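You operate a simulated robot arm through the tools that you are given. There is no shell and no other tool. Be economical: measure what you need, move in short steps, check, and stop when the job is done.

The job below is to be done with a simulated robot arm. You get a single attempt, and the scene is never put back.

JOB
Put things in order on the top of the low cabinet. At the end: the white salt mill stands where the green juice box (marked "Apple") stood; the white timer is on the yellow coaster; the green juice box stands where the white timer stood; the purple fat battery (marked "1.5 V") from the top of the low cabinet stands where the white yogurt tub stood; the white yogurt tub from the top of the low cabinet stands where the white salt mill stood; whatever was shut is shut again. Leave all else as you found it, and nothing knocked over.

The check looks at the end state, three seconds after you hand in, the way a careful person would. Anything else that was tipped, shoved, dropped, spilled or broken makes it a failure.

ROBOT AND FRAMES
A 7-joint arm with a two-finger parallel gripper, fixed in place. Base frame: the origin is at the foot of the arm, x ahead of it, y to its left, z up; the work surface is at about z = 0. Readings come in mm, rad, newtons and seconds.
With the tool pointing down near the work surface it reaches from about 240 to 620 mm from the base axis. Its first joint turns from -1.152 to 1.152 rad. Payload 2.6 kg.
Tool frame: the origin (TCP) lies between the finger pads and is the grasp point; the fingertips stand 30 mm ahead of it; z points along the fingers, y is the line along which they close. The gripper opens to 94 mm. The fingers are 28 mm wide and 10 mm thick; the gripper's body (50 by 96 mm) begins 55 mm behind the TCP.
Orientation is told as [roll, pitch, yaw] about the base's x, y, z axes, in that order, counted from this pose: with the fingers straight down and closing along the base's y, the tool's x points along the base's -x, its y along +y and its z along -z.

CONTROLS
- The arm moves only by the tool send_rows. Its argument "steps" is a list that holds one entry, the list of rows, each a list of 7 numbers: the turn, a rotation vector about the tool's x, y, z in rad, then the shift along the tool's x, y, z in mm, then the finger opening in mm, from 0 to 94. In form: [[[wx, wy, wz, dx, dy, dz, hand], ...]]. A call has 1 to 20 rows; each row is the pose to reach, as a shift and turn from the pose commanded when the call began, along the tool's axes at that moment. Each row takes 0.2 s and may step no farther than 50 mm and 0.15 rad from the row before; otherwise, or with a gripper value out of range, the whole call is refused. Where a pose cannot be reached the arm comes as near as it can. A force on the tool above 40 N (or 10 N above the force at the start of the call, whichever is more), or a blocked arm, ends the call early, and 0.2 s more pass. Each finger travels about 72 mm/s and halts on what it meets, pressing with about 39 N; the grip force reading is that of the motor and also rises with nothing between the fingers. The clock runs only during rows and for 0.2 s after the last one: add rows that repeat a pose to give the fingers time. It gives the time, the measured TCP pose, the force on the tool (base axes), the opening and the grip force at its end, in the units of the frame above (readings bear some noise), and new pictures: "pictures" is both (left out), scene, wrist or none.
- Cameras (640 x 400 px; columns grow to the right, rows downward): "scene" is fixed at [49.9, 458.5, 546.9]; the picture's right is [-0.52, -0.85, 0.00], its down [-0.62, 0.38, -0.68] and it looks along [0.58, -0.36, -0.73] (base axes); focal length 352 px, centre (320, 200). "wrist" rides on the gripper at [-37, 0, -58] in the tool frame; the picture's right is [0.00, -1.00, 0.00], its down [0.97, 0.00, -0.24] and it looks along [0.24, 0.00, 0.97] (tool axes); focal length 218 px, centre (320, 200). There is no depth. A picture from a camera that has moved, and an enlarged one, comes with that camera's place and axes in the base frame and with its lens.
- close_up(camera, box): a new picture of the part [left, top, right, bottom] of that camera's present view, enlarged. It takes no simulated time.
- finish_job(): hands the job in; it is judged then, once.

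Go step by step. Nothing tells you positions but the pictures and the camera data: compare them with the known pose of the tool, close in by small moves and look again before you grip or let go. The budget is 120 turns and 150 pictures, counting those below and the enlarged ones. Unless the task says otherwise, let go and move clear before handing in, and close with one line.

The tools are called after "Call:" by a JSON object that holds its "name" and its "arguments". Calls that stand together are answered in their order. send_rows: Moves the arm, as the interface text tells. Its arguments: {"type":"object","properties":{"steps":{"type":"array","items":{"type":"array","items":{"type":"array","items":{"type":"number"}}}},"pictures":{"type":"string","enum":["both","scene","wrist","none"]}},"required":["steps"]} The other tools are called the same way: close_up (camera, box) takes an enlarged picture of a part of a camera's view; finish_job () hands the job in.

At the start:

```text
time_s: 0.0
tcp_pos: [281.3, 246.7, 273.5]
orientation: [0.0, 0.0, -0.001]
force: [0.4, 1.2, -0.6]
width: 94.2
finger_force: 0.2
```

scene: 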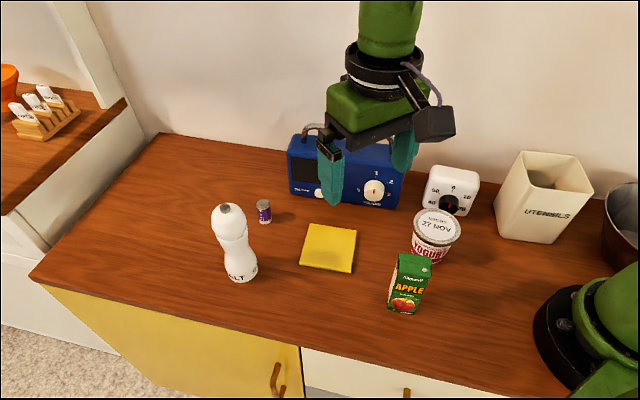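
wrist: 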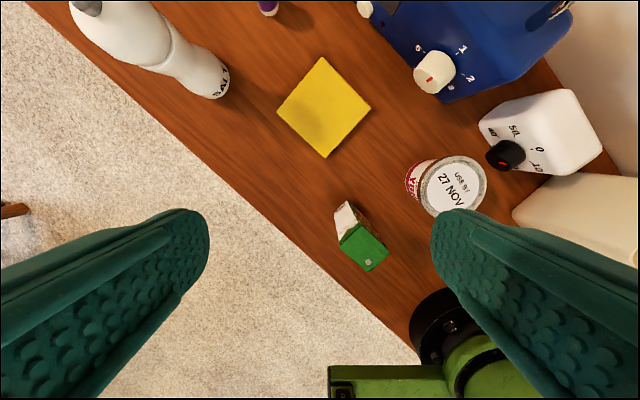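

The six items and the coaster are all on the cabinet top, with a blue radio and a utensil pot behind them. I'll zoom in to measure before moving.

Call:
{"name": "close_up", "arguments": {"camera": "scene", "box": [370, 130, 610, 330]}}

Call:
{"name": "close_up", "arguments": {"camera": "scene", "box": [180, 120, 420, 300]}}

```text
2.00 times, centred on (490, 230) of scene
camera zoom: at [49.9, 458.5, 546.9], right [-0.52, -0.85, 0.0], down [-0.62, 0.38, -0.68], along [0.58, -0.36, -0.73], focal length 704 px, centre (-20, 140)
```

zoom: 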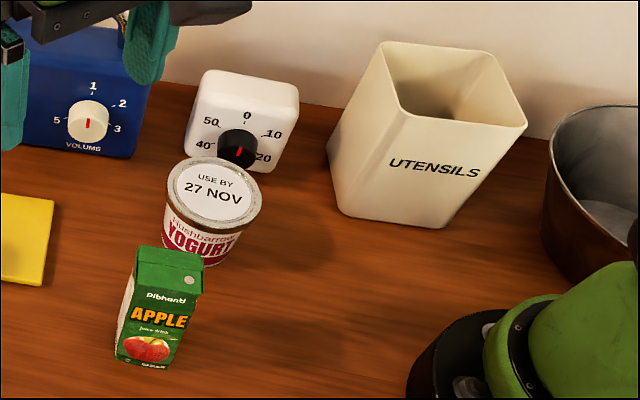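

```text
2.22 times, centred on (300, 210) of scene
camera zoom: at [49.9, 458.5, 546.9], right [-0.52, -0.85, 0.0], down [-0.62, 0.38, -0.68], along [0.58, -0.36, -0.73], focal length 782 px, centre (364, 178)
```

zoom: 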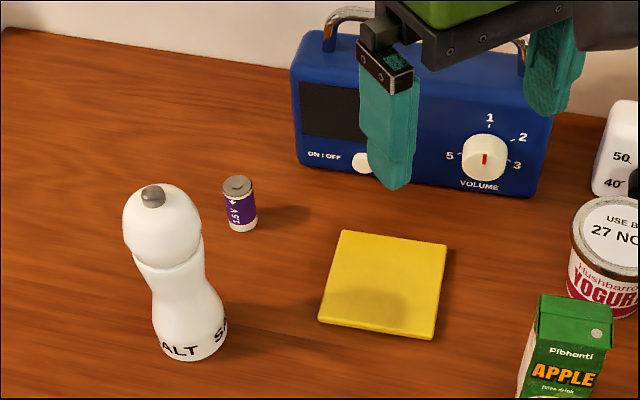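

I've estimated the timer at about (330,-15), the coaster at (372,241) and the cabinet axis at about 43° in the base frame. I'll move high over the timer with the gripper turned to match the cabinet and look down.

Call:
{"name": "send_rows", "arguments": {"steps": [[[0, 0, 0.12, -4, -33, -7, 94], [0, 0, 0.24, -8, -66, -14, 94], [0, 0, 0.36, -12, -99, -21, 94], [0, 0, 0.48, -16, -132, -28, 94], [0, 0, 0.6, -20, -165, -35, 94], [0, 0, 0.7, -25, -197, -41, 94], [0, 0, 0.81, -29, -227, -46, 94], [0, 0, 0.81, -29, -227, -46, 94]]]}}

```text
time_s: 1.8
tcp_pos: [311.5, 21.2, 321.0]
orientation: [0.0, 0.0, -0.812]
force: [-0.2, 0.7, 0.6]
width: 94.1
finger_force: 0.1
camera wrist: at [335.4, -7.8, 378.8], right [-0.72, -0.69, 0.0], down [-0.67, 0.7, 0.24], along [-0.17, 0.17, -0.97], focal length 218 px, centre (320, 200)
```

scene: 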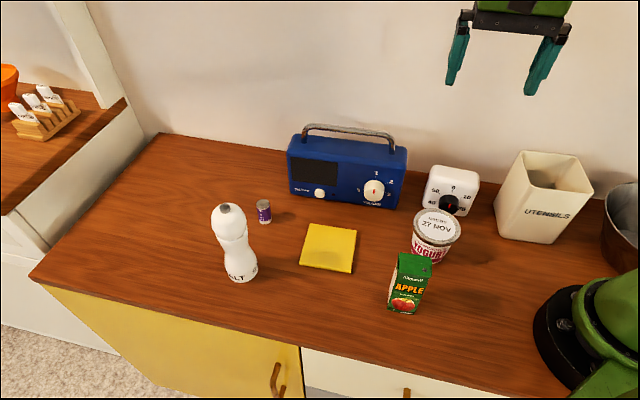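
wrist: 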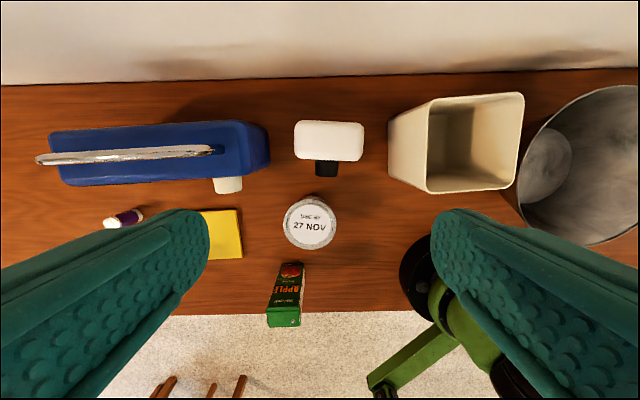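

A clear top view: there is open space on both sides of the timer. I'll zoom in to measure.

Call:
{"name": "close_up", "arguments": {"camera": "wrist", "box": [220, 80, 420, 205]}}

Call:
{"name": "close_up", "arguments": {"camera": "wrist", "box": [220, 180, 420, 340]}}

```text
3.20 times, centred on (320, 142) of wrist
camera zoom: at [335.4, -7.8, 378.8], right [-0.72, -0.69, 0.0], down [-0.67, 0.7, 0.24], along [-0.17, 0.17, -0.97], focal length 698 px, centre (320, 384)
```

zoom: 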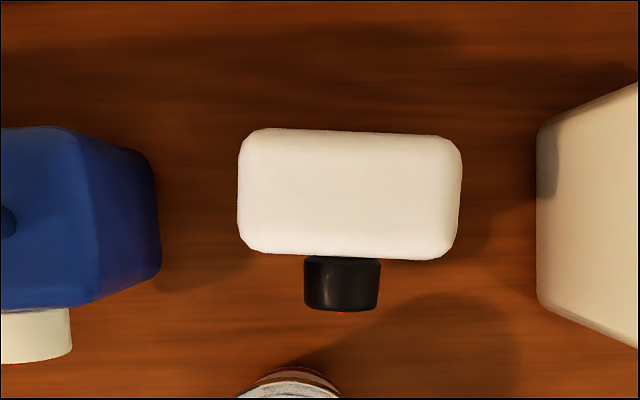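

```text
2.50 times, centred on (320, 260) of wrist
camera zoom: at [335.4, -7.8, 378.8], right [-0.72, -0.69, 0.0], down [-0.67, 0.7, 0.24], along [-0.17, 0.17, -0.97], focal length 546 px, centre (320, 50)
```

zoom: 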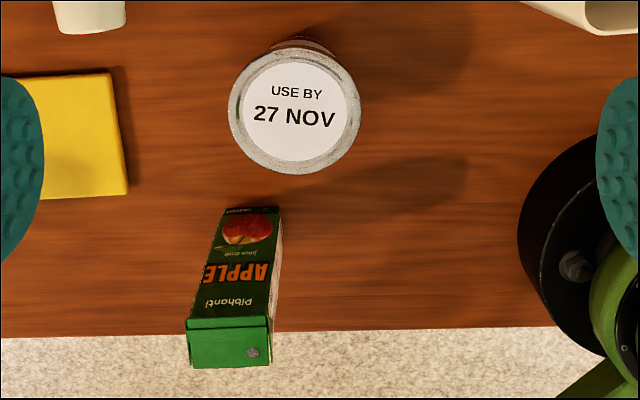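

The timer is wider than it first looked, about 87–100 mm, so I need its height. I'll move in above it and look again to triangulate.

Call:
{"name": "send_rows", "arguments": {"steps": [[[0, 0, 0, -15, -5, 25, 94], [0, 0, 0, -30, -10, 50, 94], [0, 0, 0, -43, -15.6, 70, 94], [0, 0, 0, -43, -15.6, 70, 94]]], "pictures": "wrist"}}

Call:
{"name": "close_up", "arguments": {"camera": "scene", "box": [400, 150, 500, 280]}}

```text
time_s: 2.8
tcp_pos: [328.2, -23.6, 248.4]
orientation: [0.0, 0.0, -0.809]
force: [0.8, -0.5, 0.6]
width: 94.1
finger_force: 0.0
camera wrist: at [353.6, -50.6, 306.0], right [-0.72, -0.69, 0.0], down [-0.67, 0.7, 0.24], along [-0.17, 0.17, -0.97], focal length 218 px, centre (320, 200)
```

wrist: 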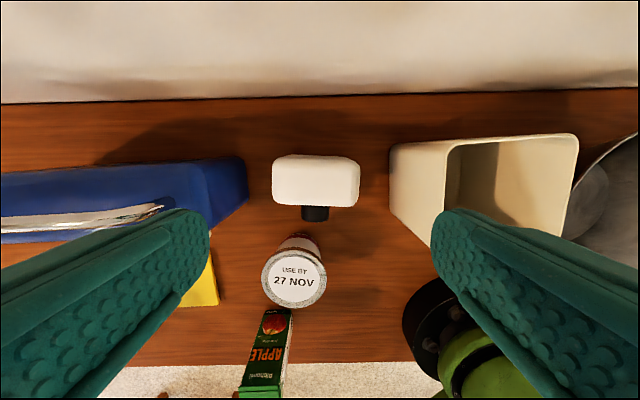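

```text
3.08 times, centred on (450, 215) of scene
camera zoom: at [49.9, 458.5, 546.9], right [-0.52, -0.85, 0.0], down [-0.62, 0.38, -0.68], along [0.58, -0.36, -0.73], focal length 1083 px, centre (-80, 154)
```

zoom: 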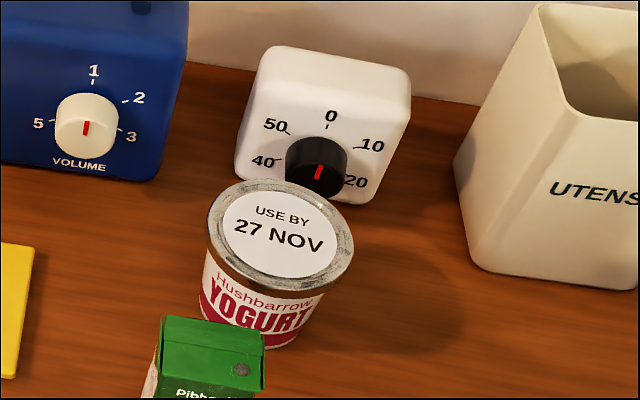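

Call:
{"name": "close_up", "arguments": {"camera": "wrist", "box": [260, 140, 380, 230]}}

```text
4.44 times, centred on (320, 185) of wrist
camera zoom: at [353.6, -50.6, 306.0], right [-0.72, -0.69, 0.0], down [-0.67, 0.7, 0.24], along [-0.17, 0.17, -0.97], focal length 970 px, centre (320, 267)
```

zoom: 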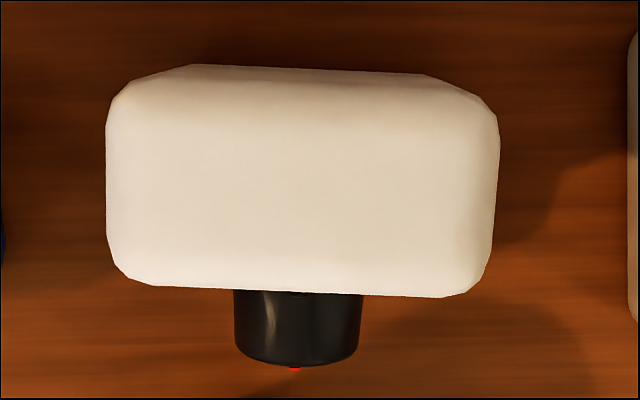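

The timer is about 89 × 53 × 93 mm, centred near (333,-22), with a knob at mid-height. I'll grip it across its depth, above the knob. First I'll turn the gripper 90° over it.

Call:
{"name": "send_rows", "arguments": {"steps": [[[0, 0, -0.14, 0, 0, 0, 94], [0, 0, -0.28, 0, 0, 0, 94], [0, 0, -0.42, 0, 0, 0, 94], [0, 0, -0.56, 0, 0, 0, 94], [0, 0, -0.7, 0, 0, 0, 94], [0, 0, -0.84, -1, 2, 0, 94], [0, 0, -0.98, -2, 3.8, 10, 94], [0, 0, -1.12, -2, 3.8, 20, 94], [0, 0, -1.26, -2, 3.8, 30, 94], [0, 0, -1.4, -2, 3.8, 40, 94], [0, 0, -1.531, -2, 3.8, 50, 94], [0, 0, -1.531, -2, 3.8, 50, 94]]]}}

```text
time_s: 5.4
tcp_pos: [332.6, -20.5, 199.4]
orientation: [0.0, -0.001, 0.724]
force: [0.0, 0.5, 0.4]
width: 94.0
finger_force: 0.1
camera wrist: at [360.7, 3.1, 257.1], right [0.66, -0.75, 0.0], down [-0.73, -0.64, 0.24], along [-0.18, -0.16, -0.97], focal length 218 px, centre (320, 200)
```

scene: 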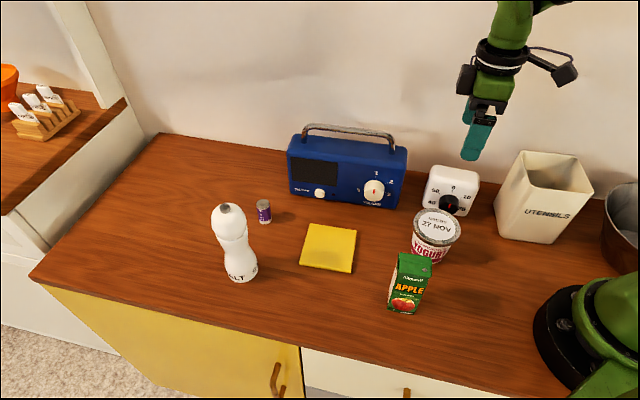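
wrist: 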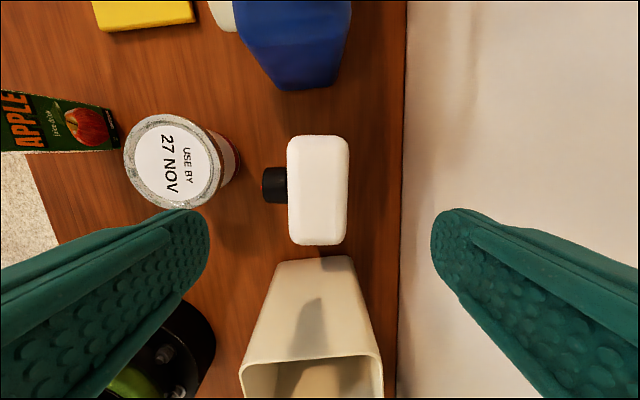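

The timer is centred between the fingers and square to them. I'll go down so the fingertips stay above the knob.

Call:
{"name": "send_rows", "arguments": {"steps": [[[0, 0, 0, 0, 0, 30, 94], [0, 0, 0, 0, 0, 60, 94], [0, 0, 0, 0, 0, 80, 94], [0, 0, 0, 0, 0, 90, 94], [0, 0, 0, 0, 0, 97, 94], [0, 0, 0, 0, 0, 97, 94]]]}}

Call:
{"name": "close_up", "arguments": {"camera": "scene", "box": [400, 110, 520, 230]}}

```text
time_s: 6.8
tcp_pos: [332.4, -20.0, 102.0]
orientation: [0.001, 0.0, 0.721]
force: [0.1, 0.3, 0.1]
width: 93.8
finger_force: 0.1
camera wrist: at [360.6, 3.2, 159.5], right [0.66, -0.75, 0.0], down [-0.73, -0.64, 0.24], along [-0.18, -0.16, -0.97], focal length 218 px, centre (320, 200)
```

scene: 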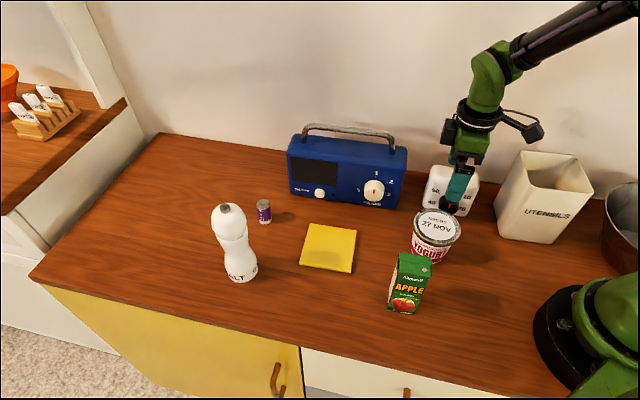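
wrist: 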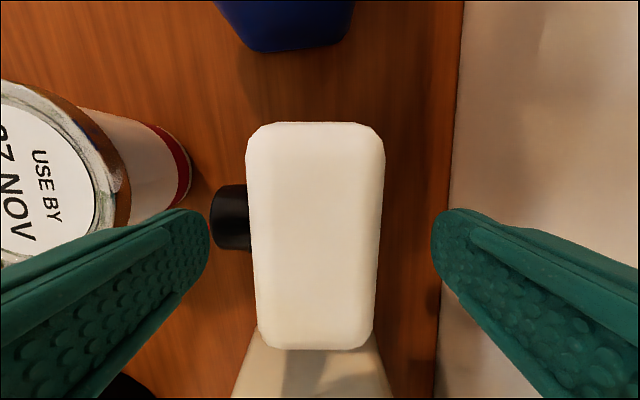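

```text
3.33 times, centred on (460, 170) of scene
camera zoom: at [49.9, 458.5, 546.9], right [-0.52, -0.85, 0.0], down [-0.62, 0.38, -0.68], along [0.58, -0.36, -0.73], focal length 1173 px, centre (-147, 300)
```

zoom: 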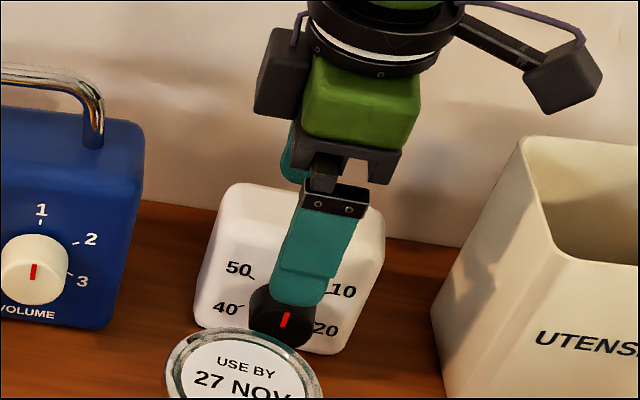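

The fingers straddle the timer just above the knob. I'll close and check the opening.

Call:
{"name": "send_rows", "arguments": {"steps": [[[0, 0, 0, 0, 0, -1, 75], [0, 0, 0, 0, 0, -1, 60], [0, 0, 0, 0, 0, -1, 50], [0, 0, 0, 0, 0, -1, 40], [0, 0, 0, 0, 0, -1, 40]]]}}

Call:
{"name": "close_up", "arguments": {"camera": "scene", "box": [400, 110, 520, 230]}}

```text
time_s: 8.0
tcp_pos: [334.1, -19.8, 102.5]
orientation: [0.0, -0.001, 0.722]
force: [0.1, 1.4, 0.5]
width: 49.3
finger_force: 39.3
camera wrist: at [360.9, 3.3, 161.1], right [0.66, -0.75, 0.0], down [-0.73, -0.64, 0.24], along [-0.18, -0.16, -0.97], focal length 218 px, centre (320, 200)
```

scene: 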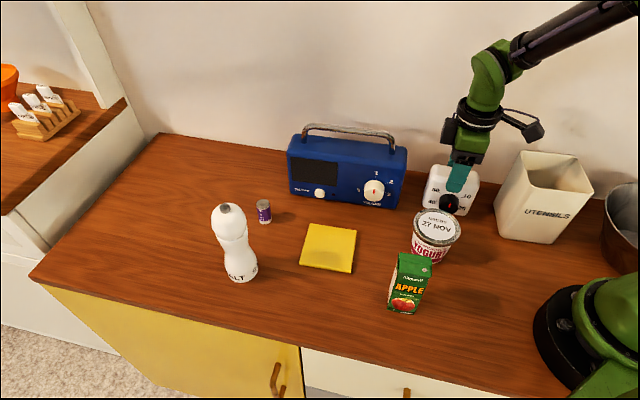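
wrist: 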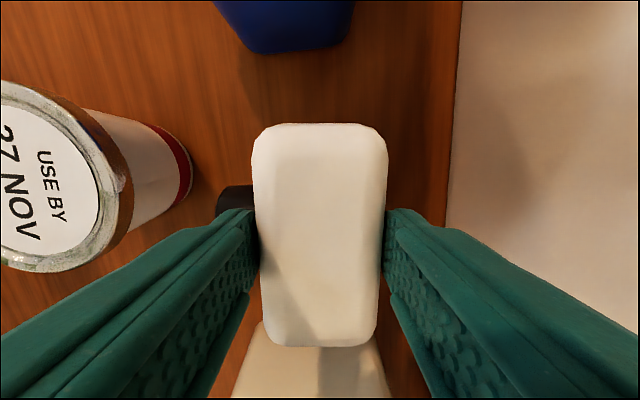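

```text
3.33 times, centred on (460, 170) of scene
camera zoom: at [49.9, 458.5, 546.9], right [-0.52, -0.85, 0.0], down [-0.62, 0.38, -0.68], along [0.58, -0.36, -0.73], focal length 1173 px, centre (-147, 300)
```

zoom: 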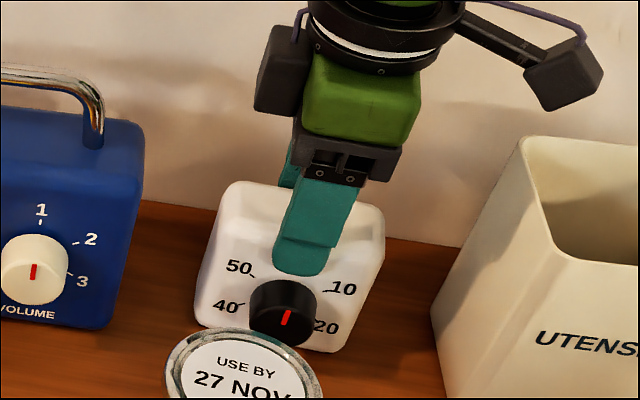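

The grip holds at 49 mm, clear of the knob. I'll lift, move toward the front, then left to hover near the coaster.

Call:
{"name": "send_rows", "arguments": {"steps": [[[0, 0, 0, 0, 0, -15, 40], [0, 0, 0, 0, 0, -50, 40], [0, 0, 0, 0, 0, -90, 40], [0, 0, 0, 0, 0, -125, 40], [0, 0, 0, 0, 40, -125, 40], [0, 0, 0, -10, 85, -125, 40], [0, 0, 0, -30, 125, -125, 40], [0, 0, 0, -65, 155, -125, 40], [0, 0, 0, -110, 170, -125, 40], [0, 0, 0, -155, 170, -125, 40], [0, 0, 0, -190, 170, -125, 40], [0, 0, 0, -202, 170, -125, 40], [0, 0, 0, -202, 170, -125, 40]]]}}

```text
time_s: 10.8
tcp_pos: [373.4, 240.5, 227.9]
orientation: [-0.001, 0.0, 0.721]
force: [1.3, 0.7, -2.9]
width: 49.3
finger_force: 38.7
camera wrist: at [400.2, 263.5, 285.0], right [0.66, -0.75, 0.0], down [-0.73, -0.64, 0.24], along [-0.18, -0.16, -0.97], focal length 218 px, centre (320, 200)
```

scene: 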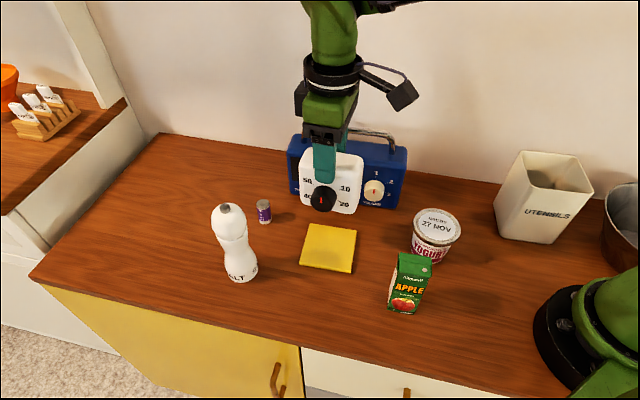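
wrist: 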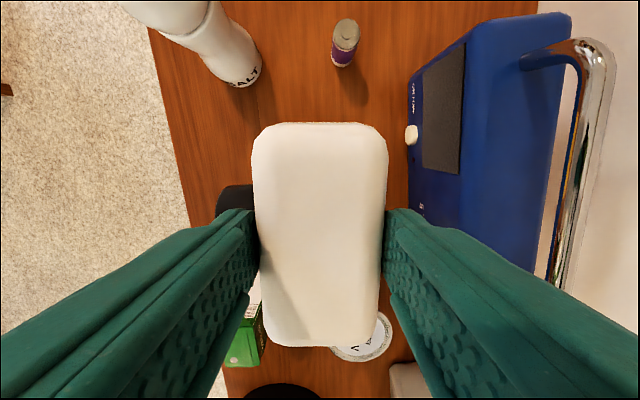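

The coaster centre comes out at about (369,241.5), with its sides at 45°. I'll centre over it, turn slightly to match, and go down to just above it.

Call:
{"name": "send_rows", "arguments": {"steps": [[[0, 0, -0.064, 2.8, 3.5, 0, 40], [0, 0, -0.064, 2.8, 3.5, 35, 40], [0, 0, -0.064, 2.8, 3.5, 70, 40], [0, 0, -0.064, 2.8, 3.5, 95, 40], [0, 0, -0.064, 2.8, 3.5, 105, 40], [0, 0, -0.064, 2.8, 3.5, 110, 40], [0, 0, -0.064, 2.8, 3.5, 110, 40]]]}}

Call:
{"name": "close_up", "arguments": {"camera": "scene", "box": [270, 150, 390, 290]}}

```text
time_s: 12.4
tcp_pos: [367.9, 241.2, 118.6]
orientation: [-0.001, -0.001, 0.786]
force: [-0.7, 0.6, -2.5]
width: 49.5
finger_force: 38.9
camera wrist: at [393.8, 265.4, 176.5], right [0.71, -0.71, 0.0], down [-0.69, -0.69, 0.24], along [-0.17, -0.17, -0.97], focal length 218 px, centre (320, 200)
```

scene: 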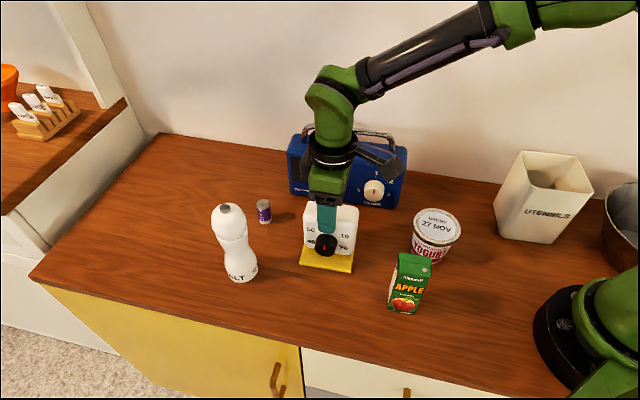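
wrist: 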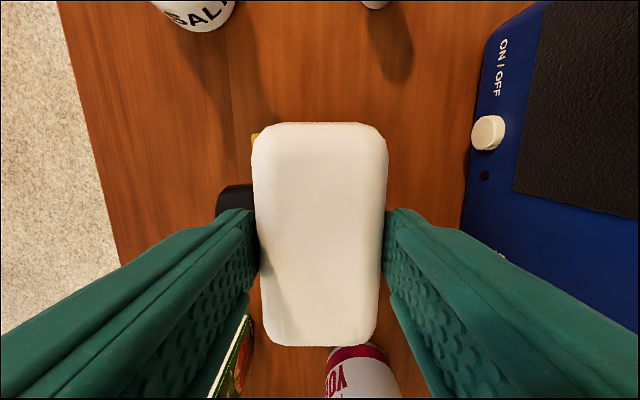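

```text
2.86 times, centred on (330, 220) of scene
camera zoom: at [49.9, 458.5, 546.9], right [-0.52, -0.85, 0.0], down [-0.62, 0.38, -0.68], along [0.58, -0.36, -0.73], focal length 1006 px, centre (291, 143)
```

zoom: 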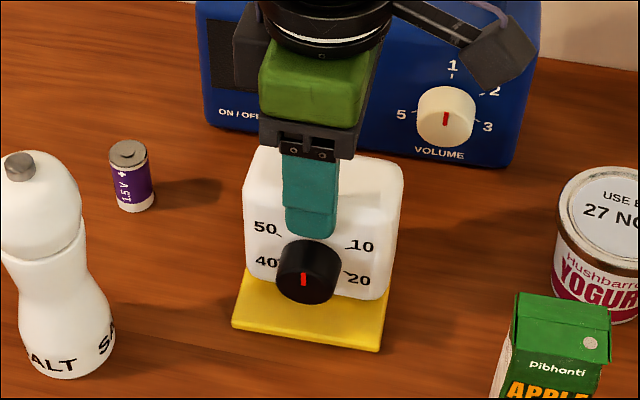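

The timer hovers over the coaster, a couple of mm too far right. I'll correct that and lower until contact.

Call:
{"name": "send_rows", "arguments": {"steps": [[[0, 0, 0, -2, 0, 2, 40], [0, 0, 0, -2, 0, 4, 40], [0, 0, 0, -2, 0, 6, 40], [0, 0, 0, -2, 0, 7, 40], [0, 0, 0, -2, 0, 8, 40]]], "pictures": "none"}}

```text
time_s: 13.6
tcp_pos: [369.1, 243.1, 112.7]
orientation: [0.001, -0.005, 0.782]
force: [-9.2, -6.4, 29.3]
width: 49.6
finger_force: 39.0
```

Contact: 29 N upward at z = 112.7. I'll ease off slightly, open and retreat upward.

Call:
{"name": "send_rows", "arguments": {"steps": [[[0, 0, 0, 0, 0, -1.5, 40], [0, 0, 0, 0, 0, -1.5, 52], [0, 0, 0, 0, 0, -1.5, 64], [0, 0, 0, 0, 0, -1.5, 78], [0, 0, 0, 0, 0, -1.5, 90], [0, 0, 0, 0, 0, -20, 94], [0, 0, 0, 0, 0, -60, 94], [0, 0, 0, 0, 0, -100, 94], [0, 0, 0, 0, 0, -130, 94], [0, 0, 0, 0, 0, -130, 94]]]}}

Call:
{"name": "close_up", "arguments": {"camera": "scene", "box": [270, 150, 390, 290]}}

```text
time_s: 15.8
tcp_pos: [368.9, 243.6, 243.1]
orientation: [0.0, -0.002, 0.785]
force: [0.5, 0.8, -0.3]
width: 93.9
finger_force: 0.1
camera wrist: at [394.9, 269.4, 299.6], right [0.71, -0.71, 0.0], down [-0.69, -0.69, 0.24], along [-0.17, -0.17, -0.97], focal length 218 px, centre (320, 200)
```

scene: 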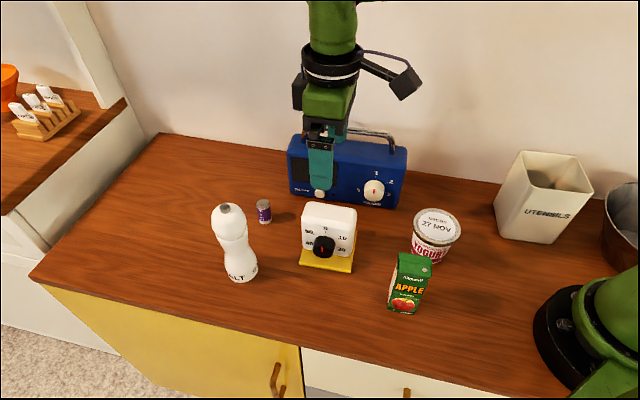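
wrist: 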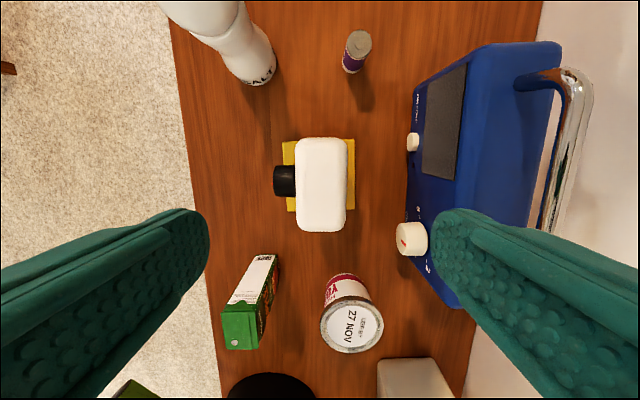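

```text
2.86 times, centred on (330, 220) of scene
camera zoom: at [49.9, 458.5, 546.9], right [-0.52, -0.85, 0.0], down [-0.62, 0.38, -0.68], along [0.58, -0.36, -0.73], focal length 1006 px, centre (291, 143)
```

zoom: 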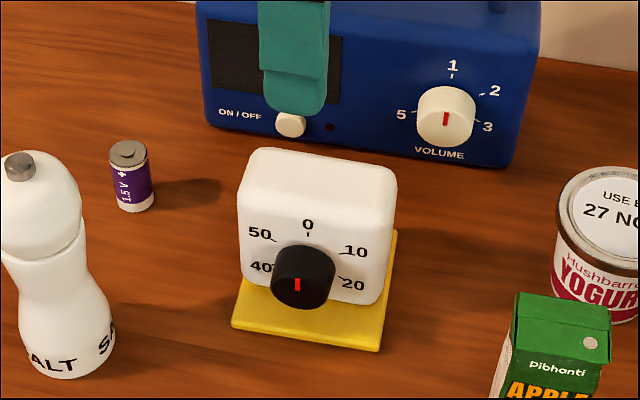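

The timer sits squarely on the coaster. Next I'll move over the juice box for a look.

Call:
{"name": "send_rows", "arguments": {"steps": [[[0, 0, 0, 34, 20, 0, 94], [0, 0, 0, 68, 40, 0, 94], [0, 0, 0, 102, 60, 0, 94], [0, 0, 0, 136, 81, 0, 94], [0, 0, 0, 136, 81, 0, 94]]], "pictures": "wrist"}}

Call:
{"name": "close_up", "arguments": {"camera": "wrist", "box": [220, 110, 420, 235]}}

```text
time_s: 17.0
tcp_pos: [214.8, 204.3, 241.2]
orientation: [0.0, 0.002, 0.784]
force: [0.3, -0.1, 0.2]
width: 94.0
finger_force: 0.1
camera wrist: at [241.5, 229.3, 299.7], right [0.71, -0.71, 0.0], down [-0.69, -0.69, 0.24], along [-0.17, -0.17, -0.97], focal length 218 px, centre (320, 200)
```

wrist: 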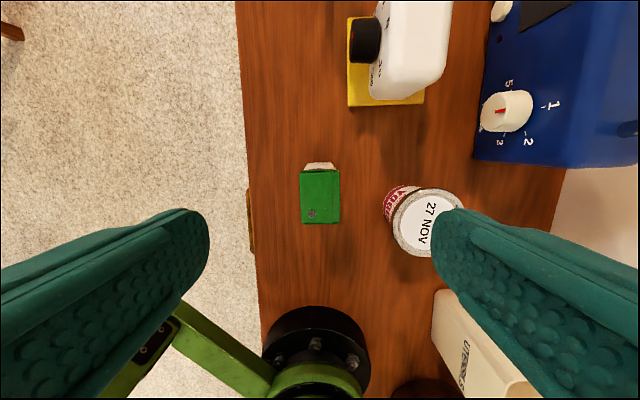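

```text
3.20 times, centred on (320, 172) of wrist
camera zoom: at [241.5, 229.3, 299.7], right [0.71, -0.71, 0.0], down [-0.69, -0.69, 0.24], along [-0.17, -0.17, -0.97], focal length 698 px, centre (320, 288)
```

zoom: 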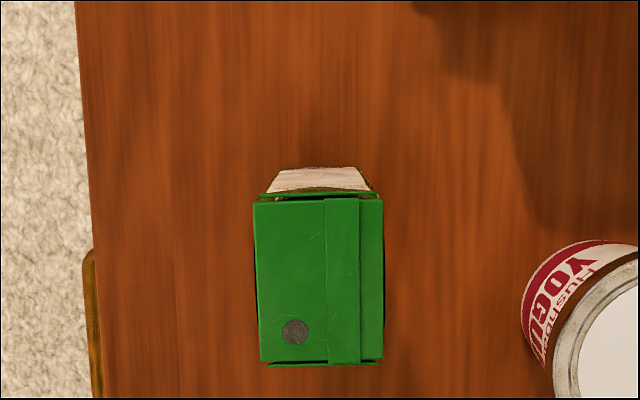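

The juice box is about 35 × 45 × 117 mm, centred near (210,199) and aligned with the gripper. I'll go down with a narrower opening to stay clear of the yogurt.

Call:
{"name": "send_rows", "arguments": {"steps": [[[0, 0, 0, 7, 0, 30, 70], [0, 0, 0, 7, 0, 60, 66], [0, 0, 0, 7, 0, 95, 66], [0, 0, 0, 7, 0, 130, 66], [0, 0, 0, 7, 0, 155, 66], [0, 0, 0, 7, 0, 163, 66], [0, 0, 0, 7, 0, 163, 66]]]}}

```text
time_s: 18.6
tcp_pos: [211.5, 199.6, 77.2]
orientation: [-0.001, -0.002, 0.785]
force: [-0.2, -0.6, 0.2]
width: 66.0
finger_force: 0.1
camera wrist: at [237.8, 224.2, 135.3], right [0.71, -0.71, 0.0], down [-0.69, -0.69, 0.24], along [-0.17, -0.17, -0.97], focal length 218 px, centre (320, 200)
```

scene: 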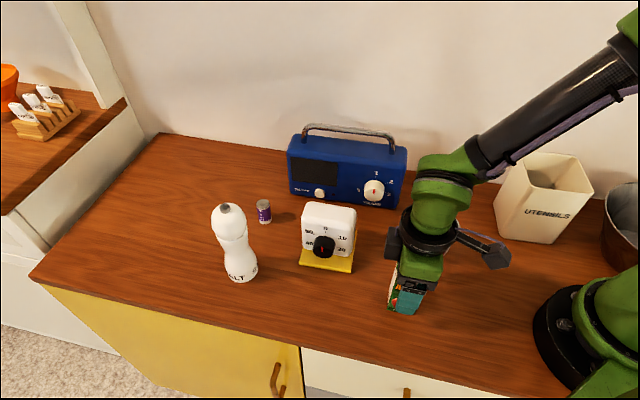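
wrist: 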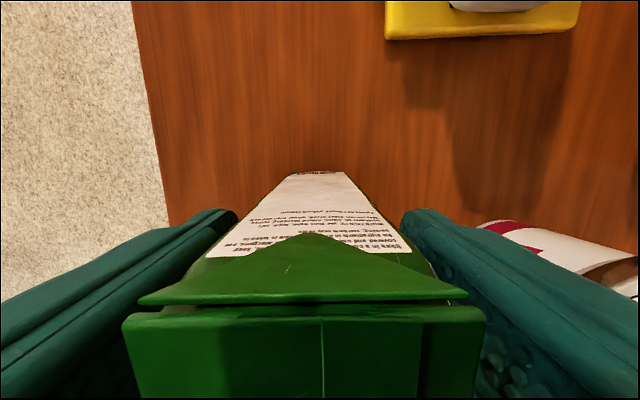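

The box is centred between the fingers. Closing.

Call:
{"name": "send_rows", "arguments": {"steps": [[[0, 0, 0, 0, 0, 0, 50], [0, 0, 0, 0, 0, 0, 38], [0, 0, 0, 0, 0, 0, 28], [0, 0, 0, 0, 0, 0, 25], [0, 0, 0, 0, 0, 0, 25]]], "pictures": "none"}}

```text
time_s: 19.8
tcp_pos: [211.7, 199.3, 77.3]
orientation: [0.0, 0.0, 0.787]
force: [0.2, 0.1, 0.7]
width: 42.0
finger_force: 38.7
```

Gripped at 42 mm. I'll lift and carry it over the yogurt to above the timer's old place at (332,-19.5).

Call:
{"name": "send_rows", "arguments": {"steps": [[[0, 0, 0, 0, 0, -15, 25], [0, 0, 0, 0, 0, -50, 25], [0, 0, 0, 0, 0, -90, 25], [0, 0, 0, 0, 0, -130, 25], [0, 0, 0, 14, -40, -130, 25], [0, 0, 0, 25, -80, -130, 25], [0, 0, 0, 36, -120, -130, 25], [0, 0, 0, 47, -160, -130, 25], [0, 0, 0, 58, -200, -130, 25], [0, 0, 0, 69.6, -240, -130, 25], [0, 0, 0, 69.6, -240, -130, 25]]]}}

```text
time_s: 22.2
tcp_pos: [330.0, -19.4, 207.5]
orientation: [0.002, 0.0, 0.784]
force: [-0.9, 0.2, -2.2]
width: 42.1
finger_force: 39.1
camera wrist: at [357.1, 5.2, 263.9], right [0.71, -0.71, 0.0], down [-0.69, -0.69, 0.24], along [-0.17, -0.17, -0.97], focal length 218 px, centre (320, 200)
```

scene: 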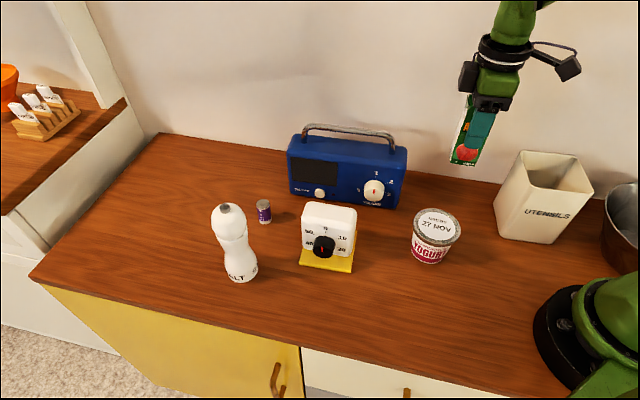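
wrist: 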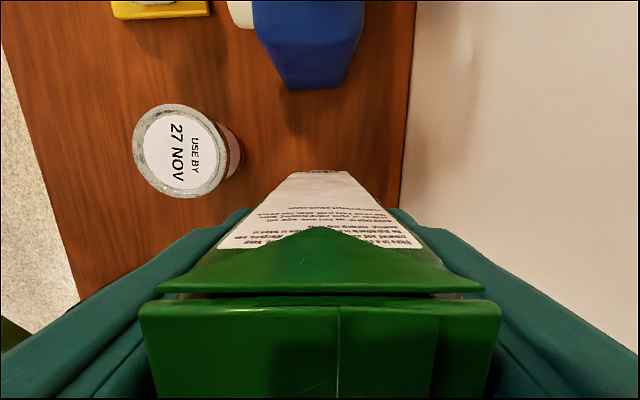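

Positioned. I'll lower it to the surface, slowing at the end.

Call:
{"name": "send_rows", "arguments": {"steps": [[[0, 0, 0, -1.4, -1.4, 40, 25], [0, 0, 0, -1.4, -1.4, 80, 25], [0, 0, 0, -1.4, -1.4, 110, 25], [0, 0, 0, -1.4, -1.4, 122, 25], [0, 0, 0, -1.4, -1.4, 127, 25], [0, 0, 0, -1.4, -1.4, 129, 25], [0, 0, 0, -1.4, -1.4, 130, 25]]]}}

```text
time_s: 23.8
tcp_pos: [333.6, -19.6, 78.1]
orientation: [0.0, 0.0, 0.786]
force: [-2.6, 1.3, 5.1]
width: 41.9
finger_force: 38.7
camera wrist: at [359.7, 5.3, 135.6], right [0.71, -0.71, 0.0], down [-0.69, -0.69, 0.24], along [-0.17, -0.17, -0.97], focal length 218 px, centre (320, 200)
```

scene: 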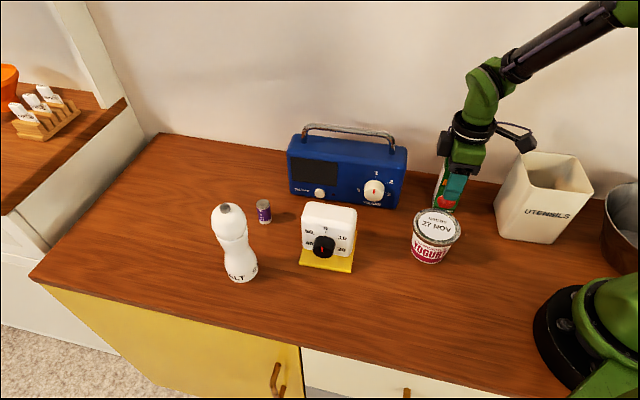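
wrist: 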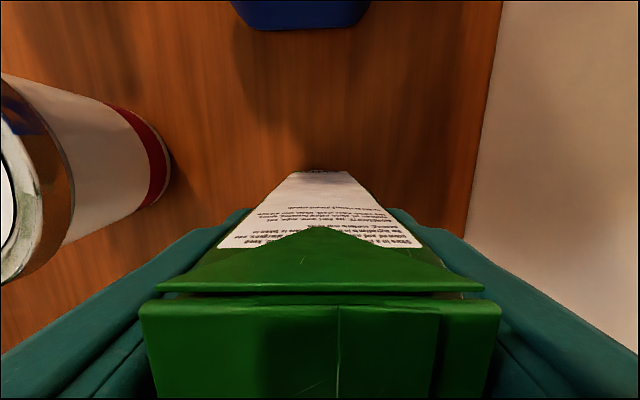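

Light contact. Releasing and rising.

Call:
{"name": "send_rows", "arguments": {"steps": [[[0, 0, 0, 0, 0, 0, 44], [0, 0, 0, 0, 0, 0, 55], [0, 0, 0, 0, 0, 0, 66], [0, 0, 0, 0, 0, 0, 70], [0, 0, 0, 0, 0, -40, 70], [0, 0, 0, 0, 0, -85, 70], [0, 0, 0, 0, 0, -130, 70], [0, 0, 0, 0, 0, -165, 70], [0, 0, 0, 0, 0, -165, 70]]]}}

Call:
{"name": "close_up", "arguments": {"camera": "scene", "box": [180, 170, 300, 300]}}

```text
time_s: 25.8
tcp_pos: [333.2, -18.3, 243.5]
orientation: [-0.001, 0.0, 0.786]
force: [0.2, 0.4, 0.5]
width: 70.0
finger_force: 0.1
camera wrist: at [358.0, 6.7, 300.9], right [0.71, -0.71, 0.0], down [-0.69, -0.69, 0.24], along [-0.17, -0.17, -0.97], focal length 218 px, centre (320, 200)
```

scene: 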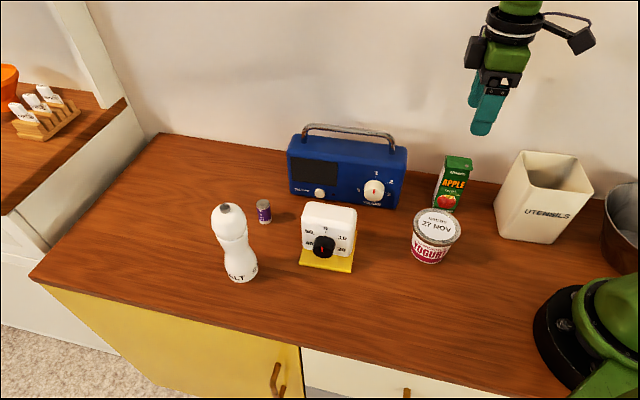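
wrist: 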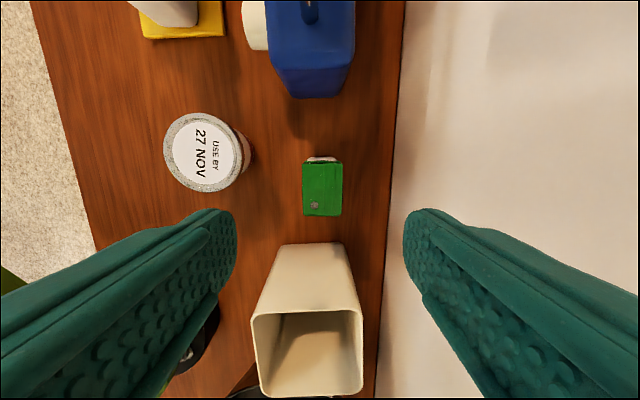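

```text
3.08 times, centred on (240, 235) of scene
camera zoom: at [49.9, 458.5, 546.9], right [-0.52, -0.85, 0.0], down [-0.62, 0.38, -0.68], along [0.58, -0.36, -0.73], focal length 1083 px, centre (566, 92)
```

zoom: 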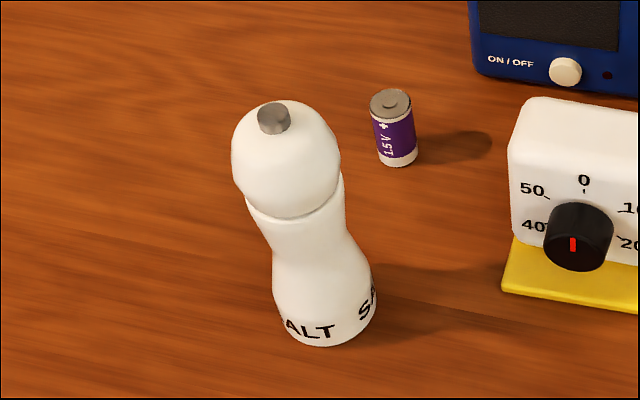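

The juice box stands in place. Next is the salt mill, near (416,402) and about 165 mm tall. I'll move high above it to look.

Call:
{"name": "send_rows", "arguments": {"steps": [[[0, 0, 0, -33.4, 24, -2, 80], [0, 0, 0, -66.8, 48, -4, 94], [0, 0, 0, -100, 72, -6, 94], [0, 0, 0, -133.6, 96, -8, 94], [0, 0, 0, -167, 120, -10, 94], [0, 0, 0, -200.4, 144, -12, 94], [0, 0, 0, -234, 168, -14, 94], [0, 0, 0, -267, 192, -16, 94], [0, 0, 0, -300, 216, -16, 94], [0, 0, 0, -334, 239, -16, 94], [0, 0, 0, -334, 239, -16, 94]]]}}

Call:
{"name": "close_up", "arguments": {"camera": "wrist", "box": [220, 110, 420, 235]}}

```text
time_s: 28.2
tcp_pos: [400.4, 384.9, 259.1]
orientation: [0.0, 0.001, 0.786]
force: [-0.3, -0.1, -0.7]
width: 94.0
finger_force: 0.0
camera wrist: at [426.1, 410.1, 317.5], right [0.71, -0.71, 0.0], down [-0.69, -0.69, 0.24], along [-0.17, -0.17, -0.97], focal length 218 px, centre (320, 200)
```

scene: 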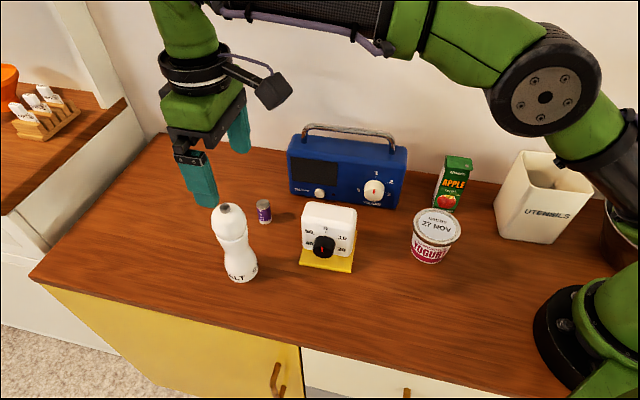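
wrist: 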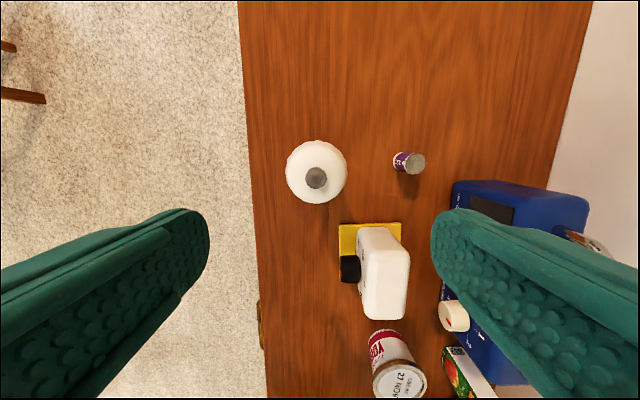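

```text
3.20 times, centred on (320, 172) of wrist
camera zoom: at [426.1, 410.1, 317.5], right [0.71, -0.71, 0.0], down [-0.69, -0.69, 0.24], along [-0.17, -0.17, -0.97], focal length 698 px, centre (320, 288)
```

zoom: 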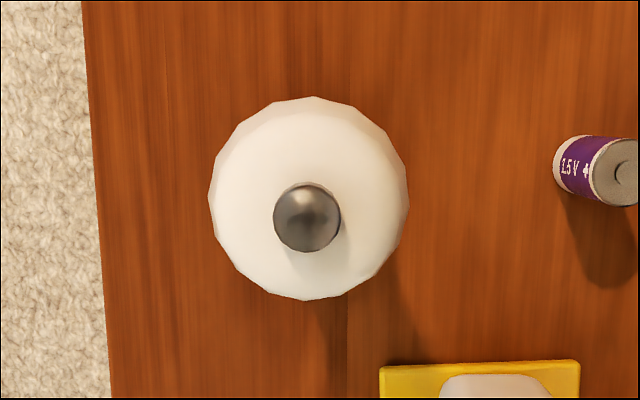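

The mill is centred at about (409,398) with a 54 mm head. I'll centre on it, go down to head height and close.

Call:
{"name": "send_rows", "arguments": {"steps": [[[0, 0, 0, -15, 3, 0, 94], [0, 0, 0, -15, 3, 35, 94], [0, 0, 0, -15, 3, 70, 94], [0, 0, 0, -15, 3, 100, 94], [0, 0, 0, -15, 3, 125, 94], [0, 0, 0, -15, 3, 137, 94], [0, 0, 0, -15, 3, 137, 94]]]}}

Call:
{"name": "close_up", "arguments": {"camera": "scene", "box": [160, 100, 320, 300]}}

```text
time_s: 29.8
tcp_pos: [408.2, 396.5, 123.5]
orientation: [0.0, 0.0, 0.786]
force: [-0.4, -0.1, -0.4]
width: 94.0
finger_force: 0.0
camera wrist: at [434.6, 422.0, 180.8], right [0.71, -0.71, 0.0], down [-0.69, -0.69, 0.24], along [-0.17, -0.17, -0.97], focal length 218 px, centre (320, 200)
```

scene: 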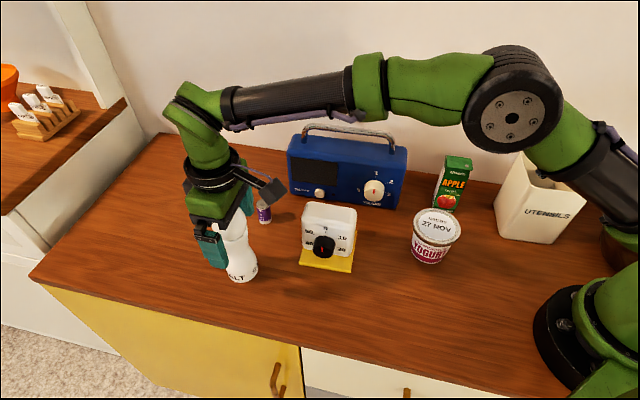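
wrist: 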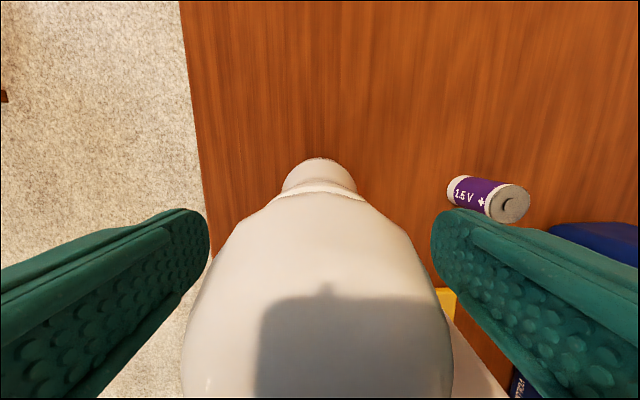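

```text
2.00 times, centred on (240, 200) of scene
camera zoom: at [49.9, 458.5, 546.9], right [-0.52, -0.85, 0.0], down [-0.62, 0.38, -0.68], along [0.58, -0.36, -0.73], focal length 704 px, centre (480, 200)
```

zoom: 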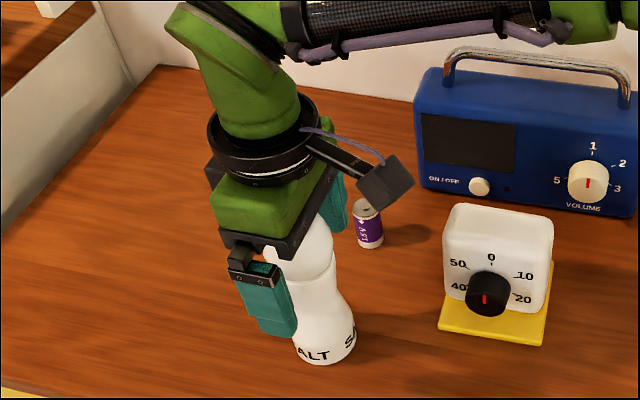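

Call:
{"name": "send_rows", "arguments": {"steps": [[[0, 0, 0, 0, 0, 0, 78], [0, 0, 0, 0, 0, 0, 64], [0, 0, 0, 0, 0, 0, 54], [0, 0, 0, 0, 0, 0, 46], [0, 0, 0, 0, 0, 0, 40], [0, 0, 0, 0, 0, 0, 40]]], "pictures": "wrist"}}

```text
time_s: 31.2
tcp_pos: [408.2, 396.7, 123.3]
orientation: [0.002, -0.001, 0.788]
force: [0.6, 1.2, -0.3]
width: 51.9
finger_force: 38.8
camera wrist: at [434.5, 422.1, 181.1], right [0.71, -0.71, 0.0], down [-0.69, -0.69, 0.24], along [-0.17, -0.17, -0.97], focal length 218 px, centre (320, 200)
```

wrist: 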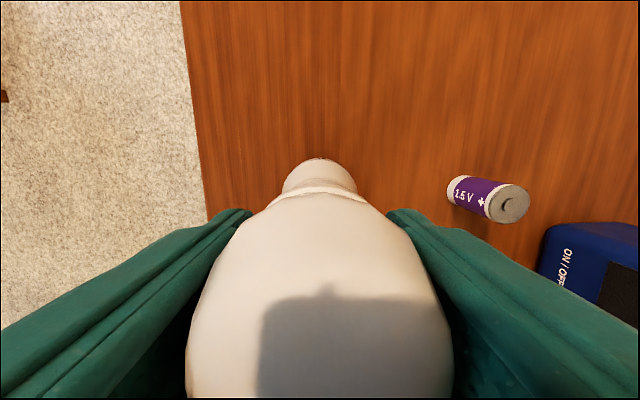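

Held at 52 mm. I'll lift and carry it along the cabinet to above the juice box's old place at (210.5,199.5).

Call:
{"name": "send_rows", "arguments": {"steps": [[[0, 0, 0, 0, 0, -15, 40], [0, 0, 0, 0, 0, -50, 40], [0, 0, 0, 0, 0, -90, 40], [0, 0, 0, 0, 0, -125, 40], [0, 0, 0, 40, 0, -125, 40], [0, 0, 0, 80, 0, -125, 40], [0, 0, 0, 120, 0, -125, 40], [0, 0, 0, 160, 0, -125, 40], [0, 0, 0, 200, 0, -125, 40], [0, 0, 0, 240, 0, -125, 40], [0, 0, 0, 270, 0, -125, 40], [0, 0, 0, 279.6, 0.5, -125, 40], [0, 0, 0, 279.6, 0.5, -125, 40]]]}}

```text
time_s: 34.0
tcp_pos: [211.9, 201.5, 246.7]
orientation: [0.001, -0.001, 0.787]
force: [-0.1, -0.5, -2.8]
width: 51.7
finger_force: 39.0
camera wrist: at [238.2, 226.8, 303.9], right [0.71, -0.71, 0.0], down [-0.69, -0.69, 0.24], along [-0.17, -0.17, -0.97], focal length 218 px, centre (320, 200)
```

scene: 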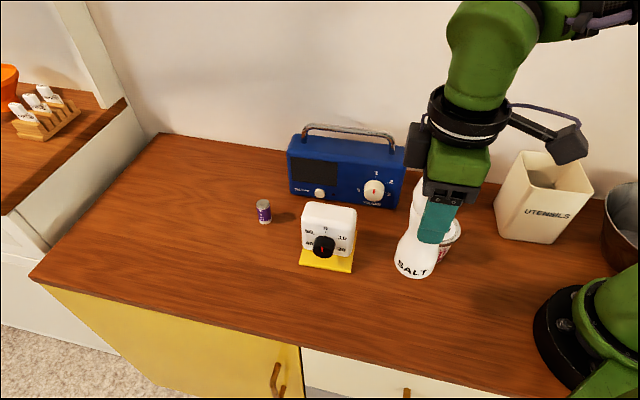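
wrist: 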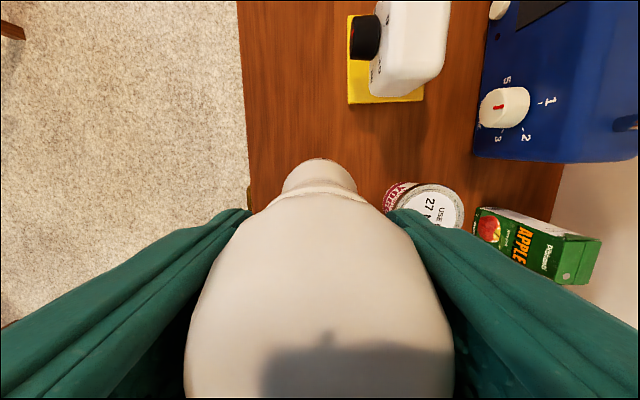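

Call:
{"name": "send_rows", "arguments": {"steps": [[[0, 0, 0, 2.4, -0.4, 40, 40], [0, 0, 0, 2.4, -0.4, 80, 40], [0, 0, 0, 2.4, -0.4, 105, 40], [0, 0, 0, 2.4, -0.4, 117, 40], [0, 0, 0, 2.4, -0.4, 121, 40], [0, 0, 0, 2.4, -0.4, 123, 40], [0, 0, 0, 2.4, -0.4, 123.5, 40]]]}}

Call:
{"name": "close_up", "arguments": {"camera": "scene", "box": [340, 180, 480, 340]}}

```text
time_s: 35.6
tcp_pos: [209.0, 198.4, 124.1]
orientation: [0.0, 0.0, 0.785]
force: [0.2, -0.3, -2.3]
width: 51.7
finger_force: 39.5
camera wrist: at [235.0, 223.6, 181.8], right [0.71, -0.71, 0.0], down [-0.69, -0.69, 0.24], along [-0.17, -0.17, -0.97], focal length 218 px, centre (320, 200)
```

scene: 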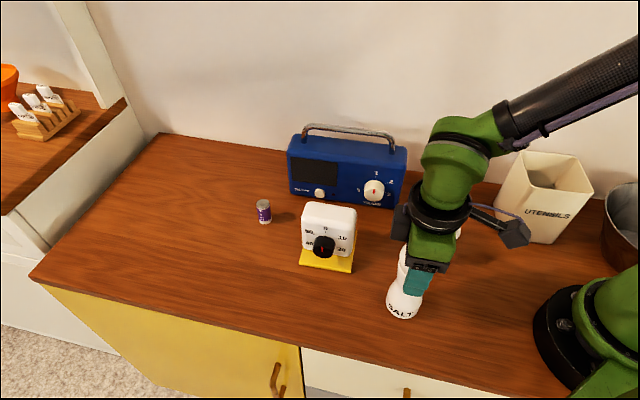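
wrist: 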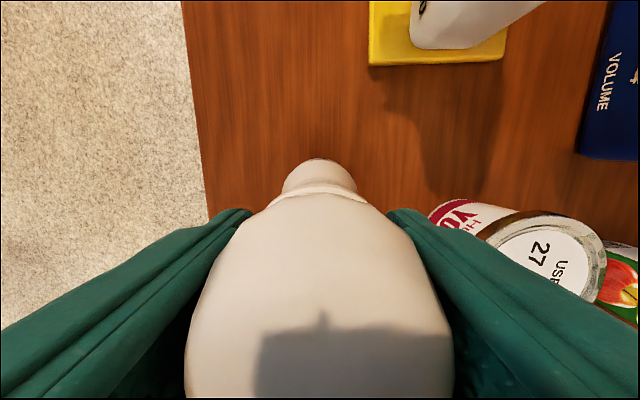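

```text
2.50 times, centred on (410, 260) of scene
camera zoom: at [49.9, 458.5, 546.9], right [-0.52, -0.85, 0.0], down [-0.62, 0.38, -0.68], along [0.58, -0.36, -0.73], focal length 880 px, centre (95, 50)
```

zoom: 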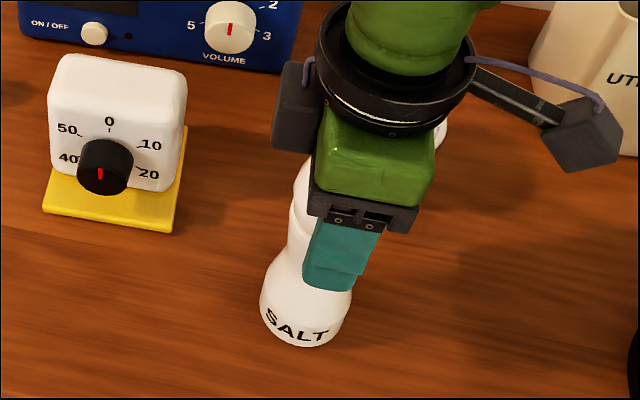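

No contact yet. I'll nudge by 1.5 mm and lower in fine steps.

Call:
{"name": "send_rows", "arguments": {"steps": [[[0, 0, 0, -1.6, 0, 0.7, 40], [0, 0, 0, -1.6, 0, 1.3, 40], [0, 0, 0, -1.6, 0, 1.3, 40]]], "pictures": "none"}}

```text
time_s: 36.4
tcp_pos: [210.6, 199.2, 122.4]
orientation: [0.001, -0.002, 0.784]
force: [-6.0, -2.2, 18.3]
width: 51.6
finger_force: 39.0
```

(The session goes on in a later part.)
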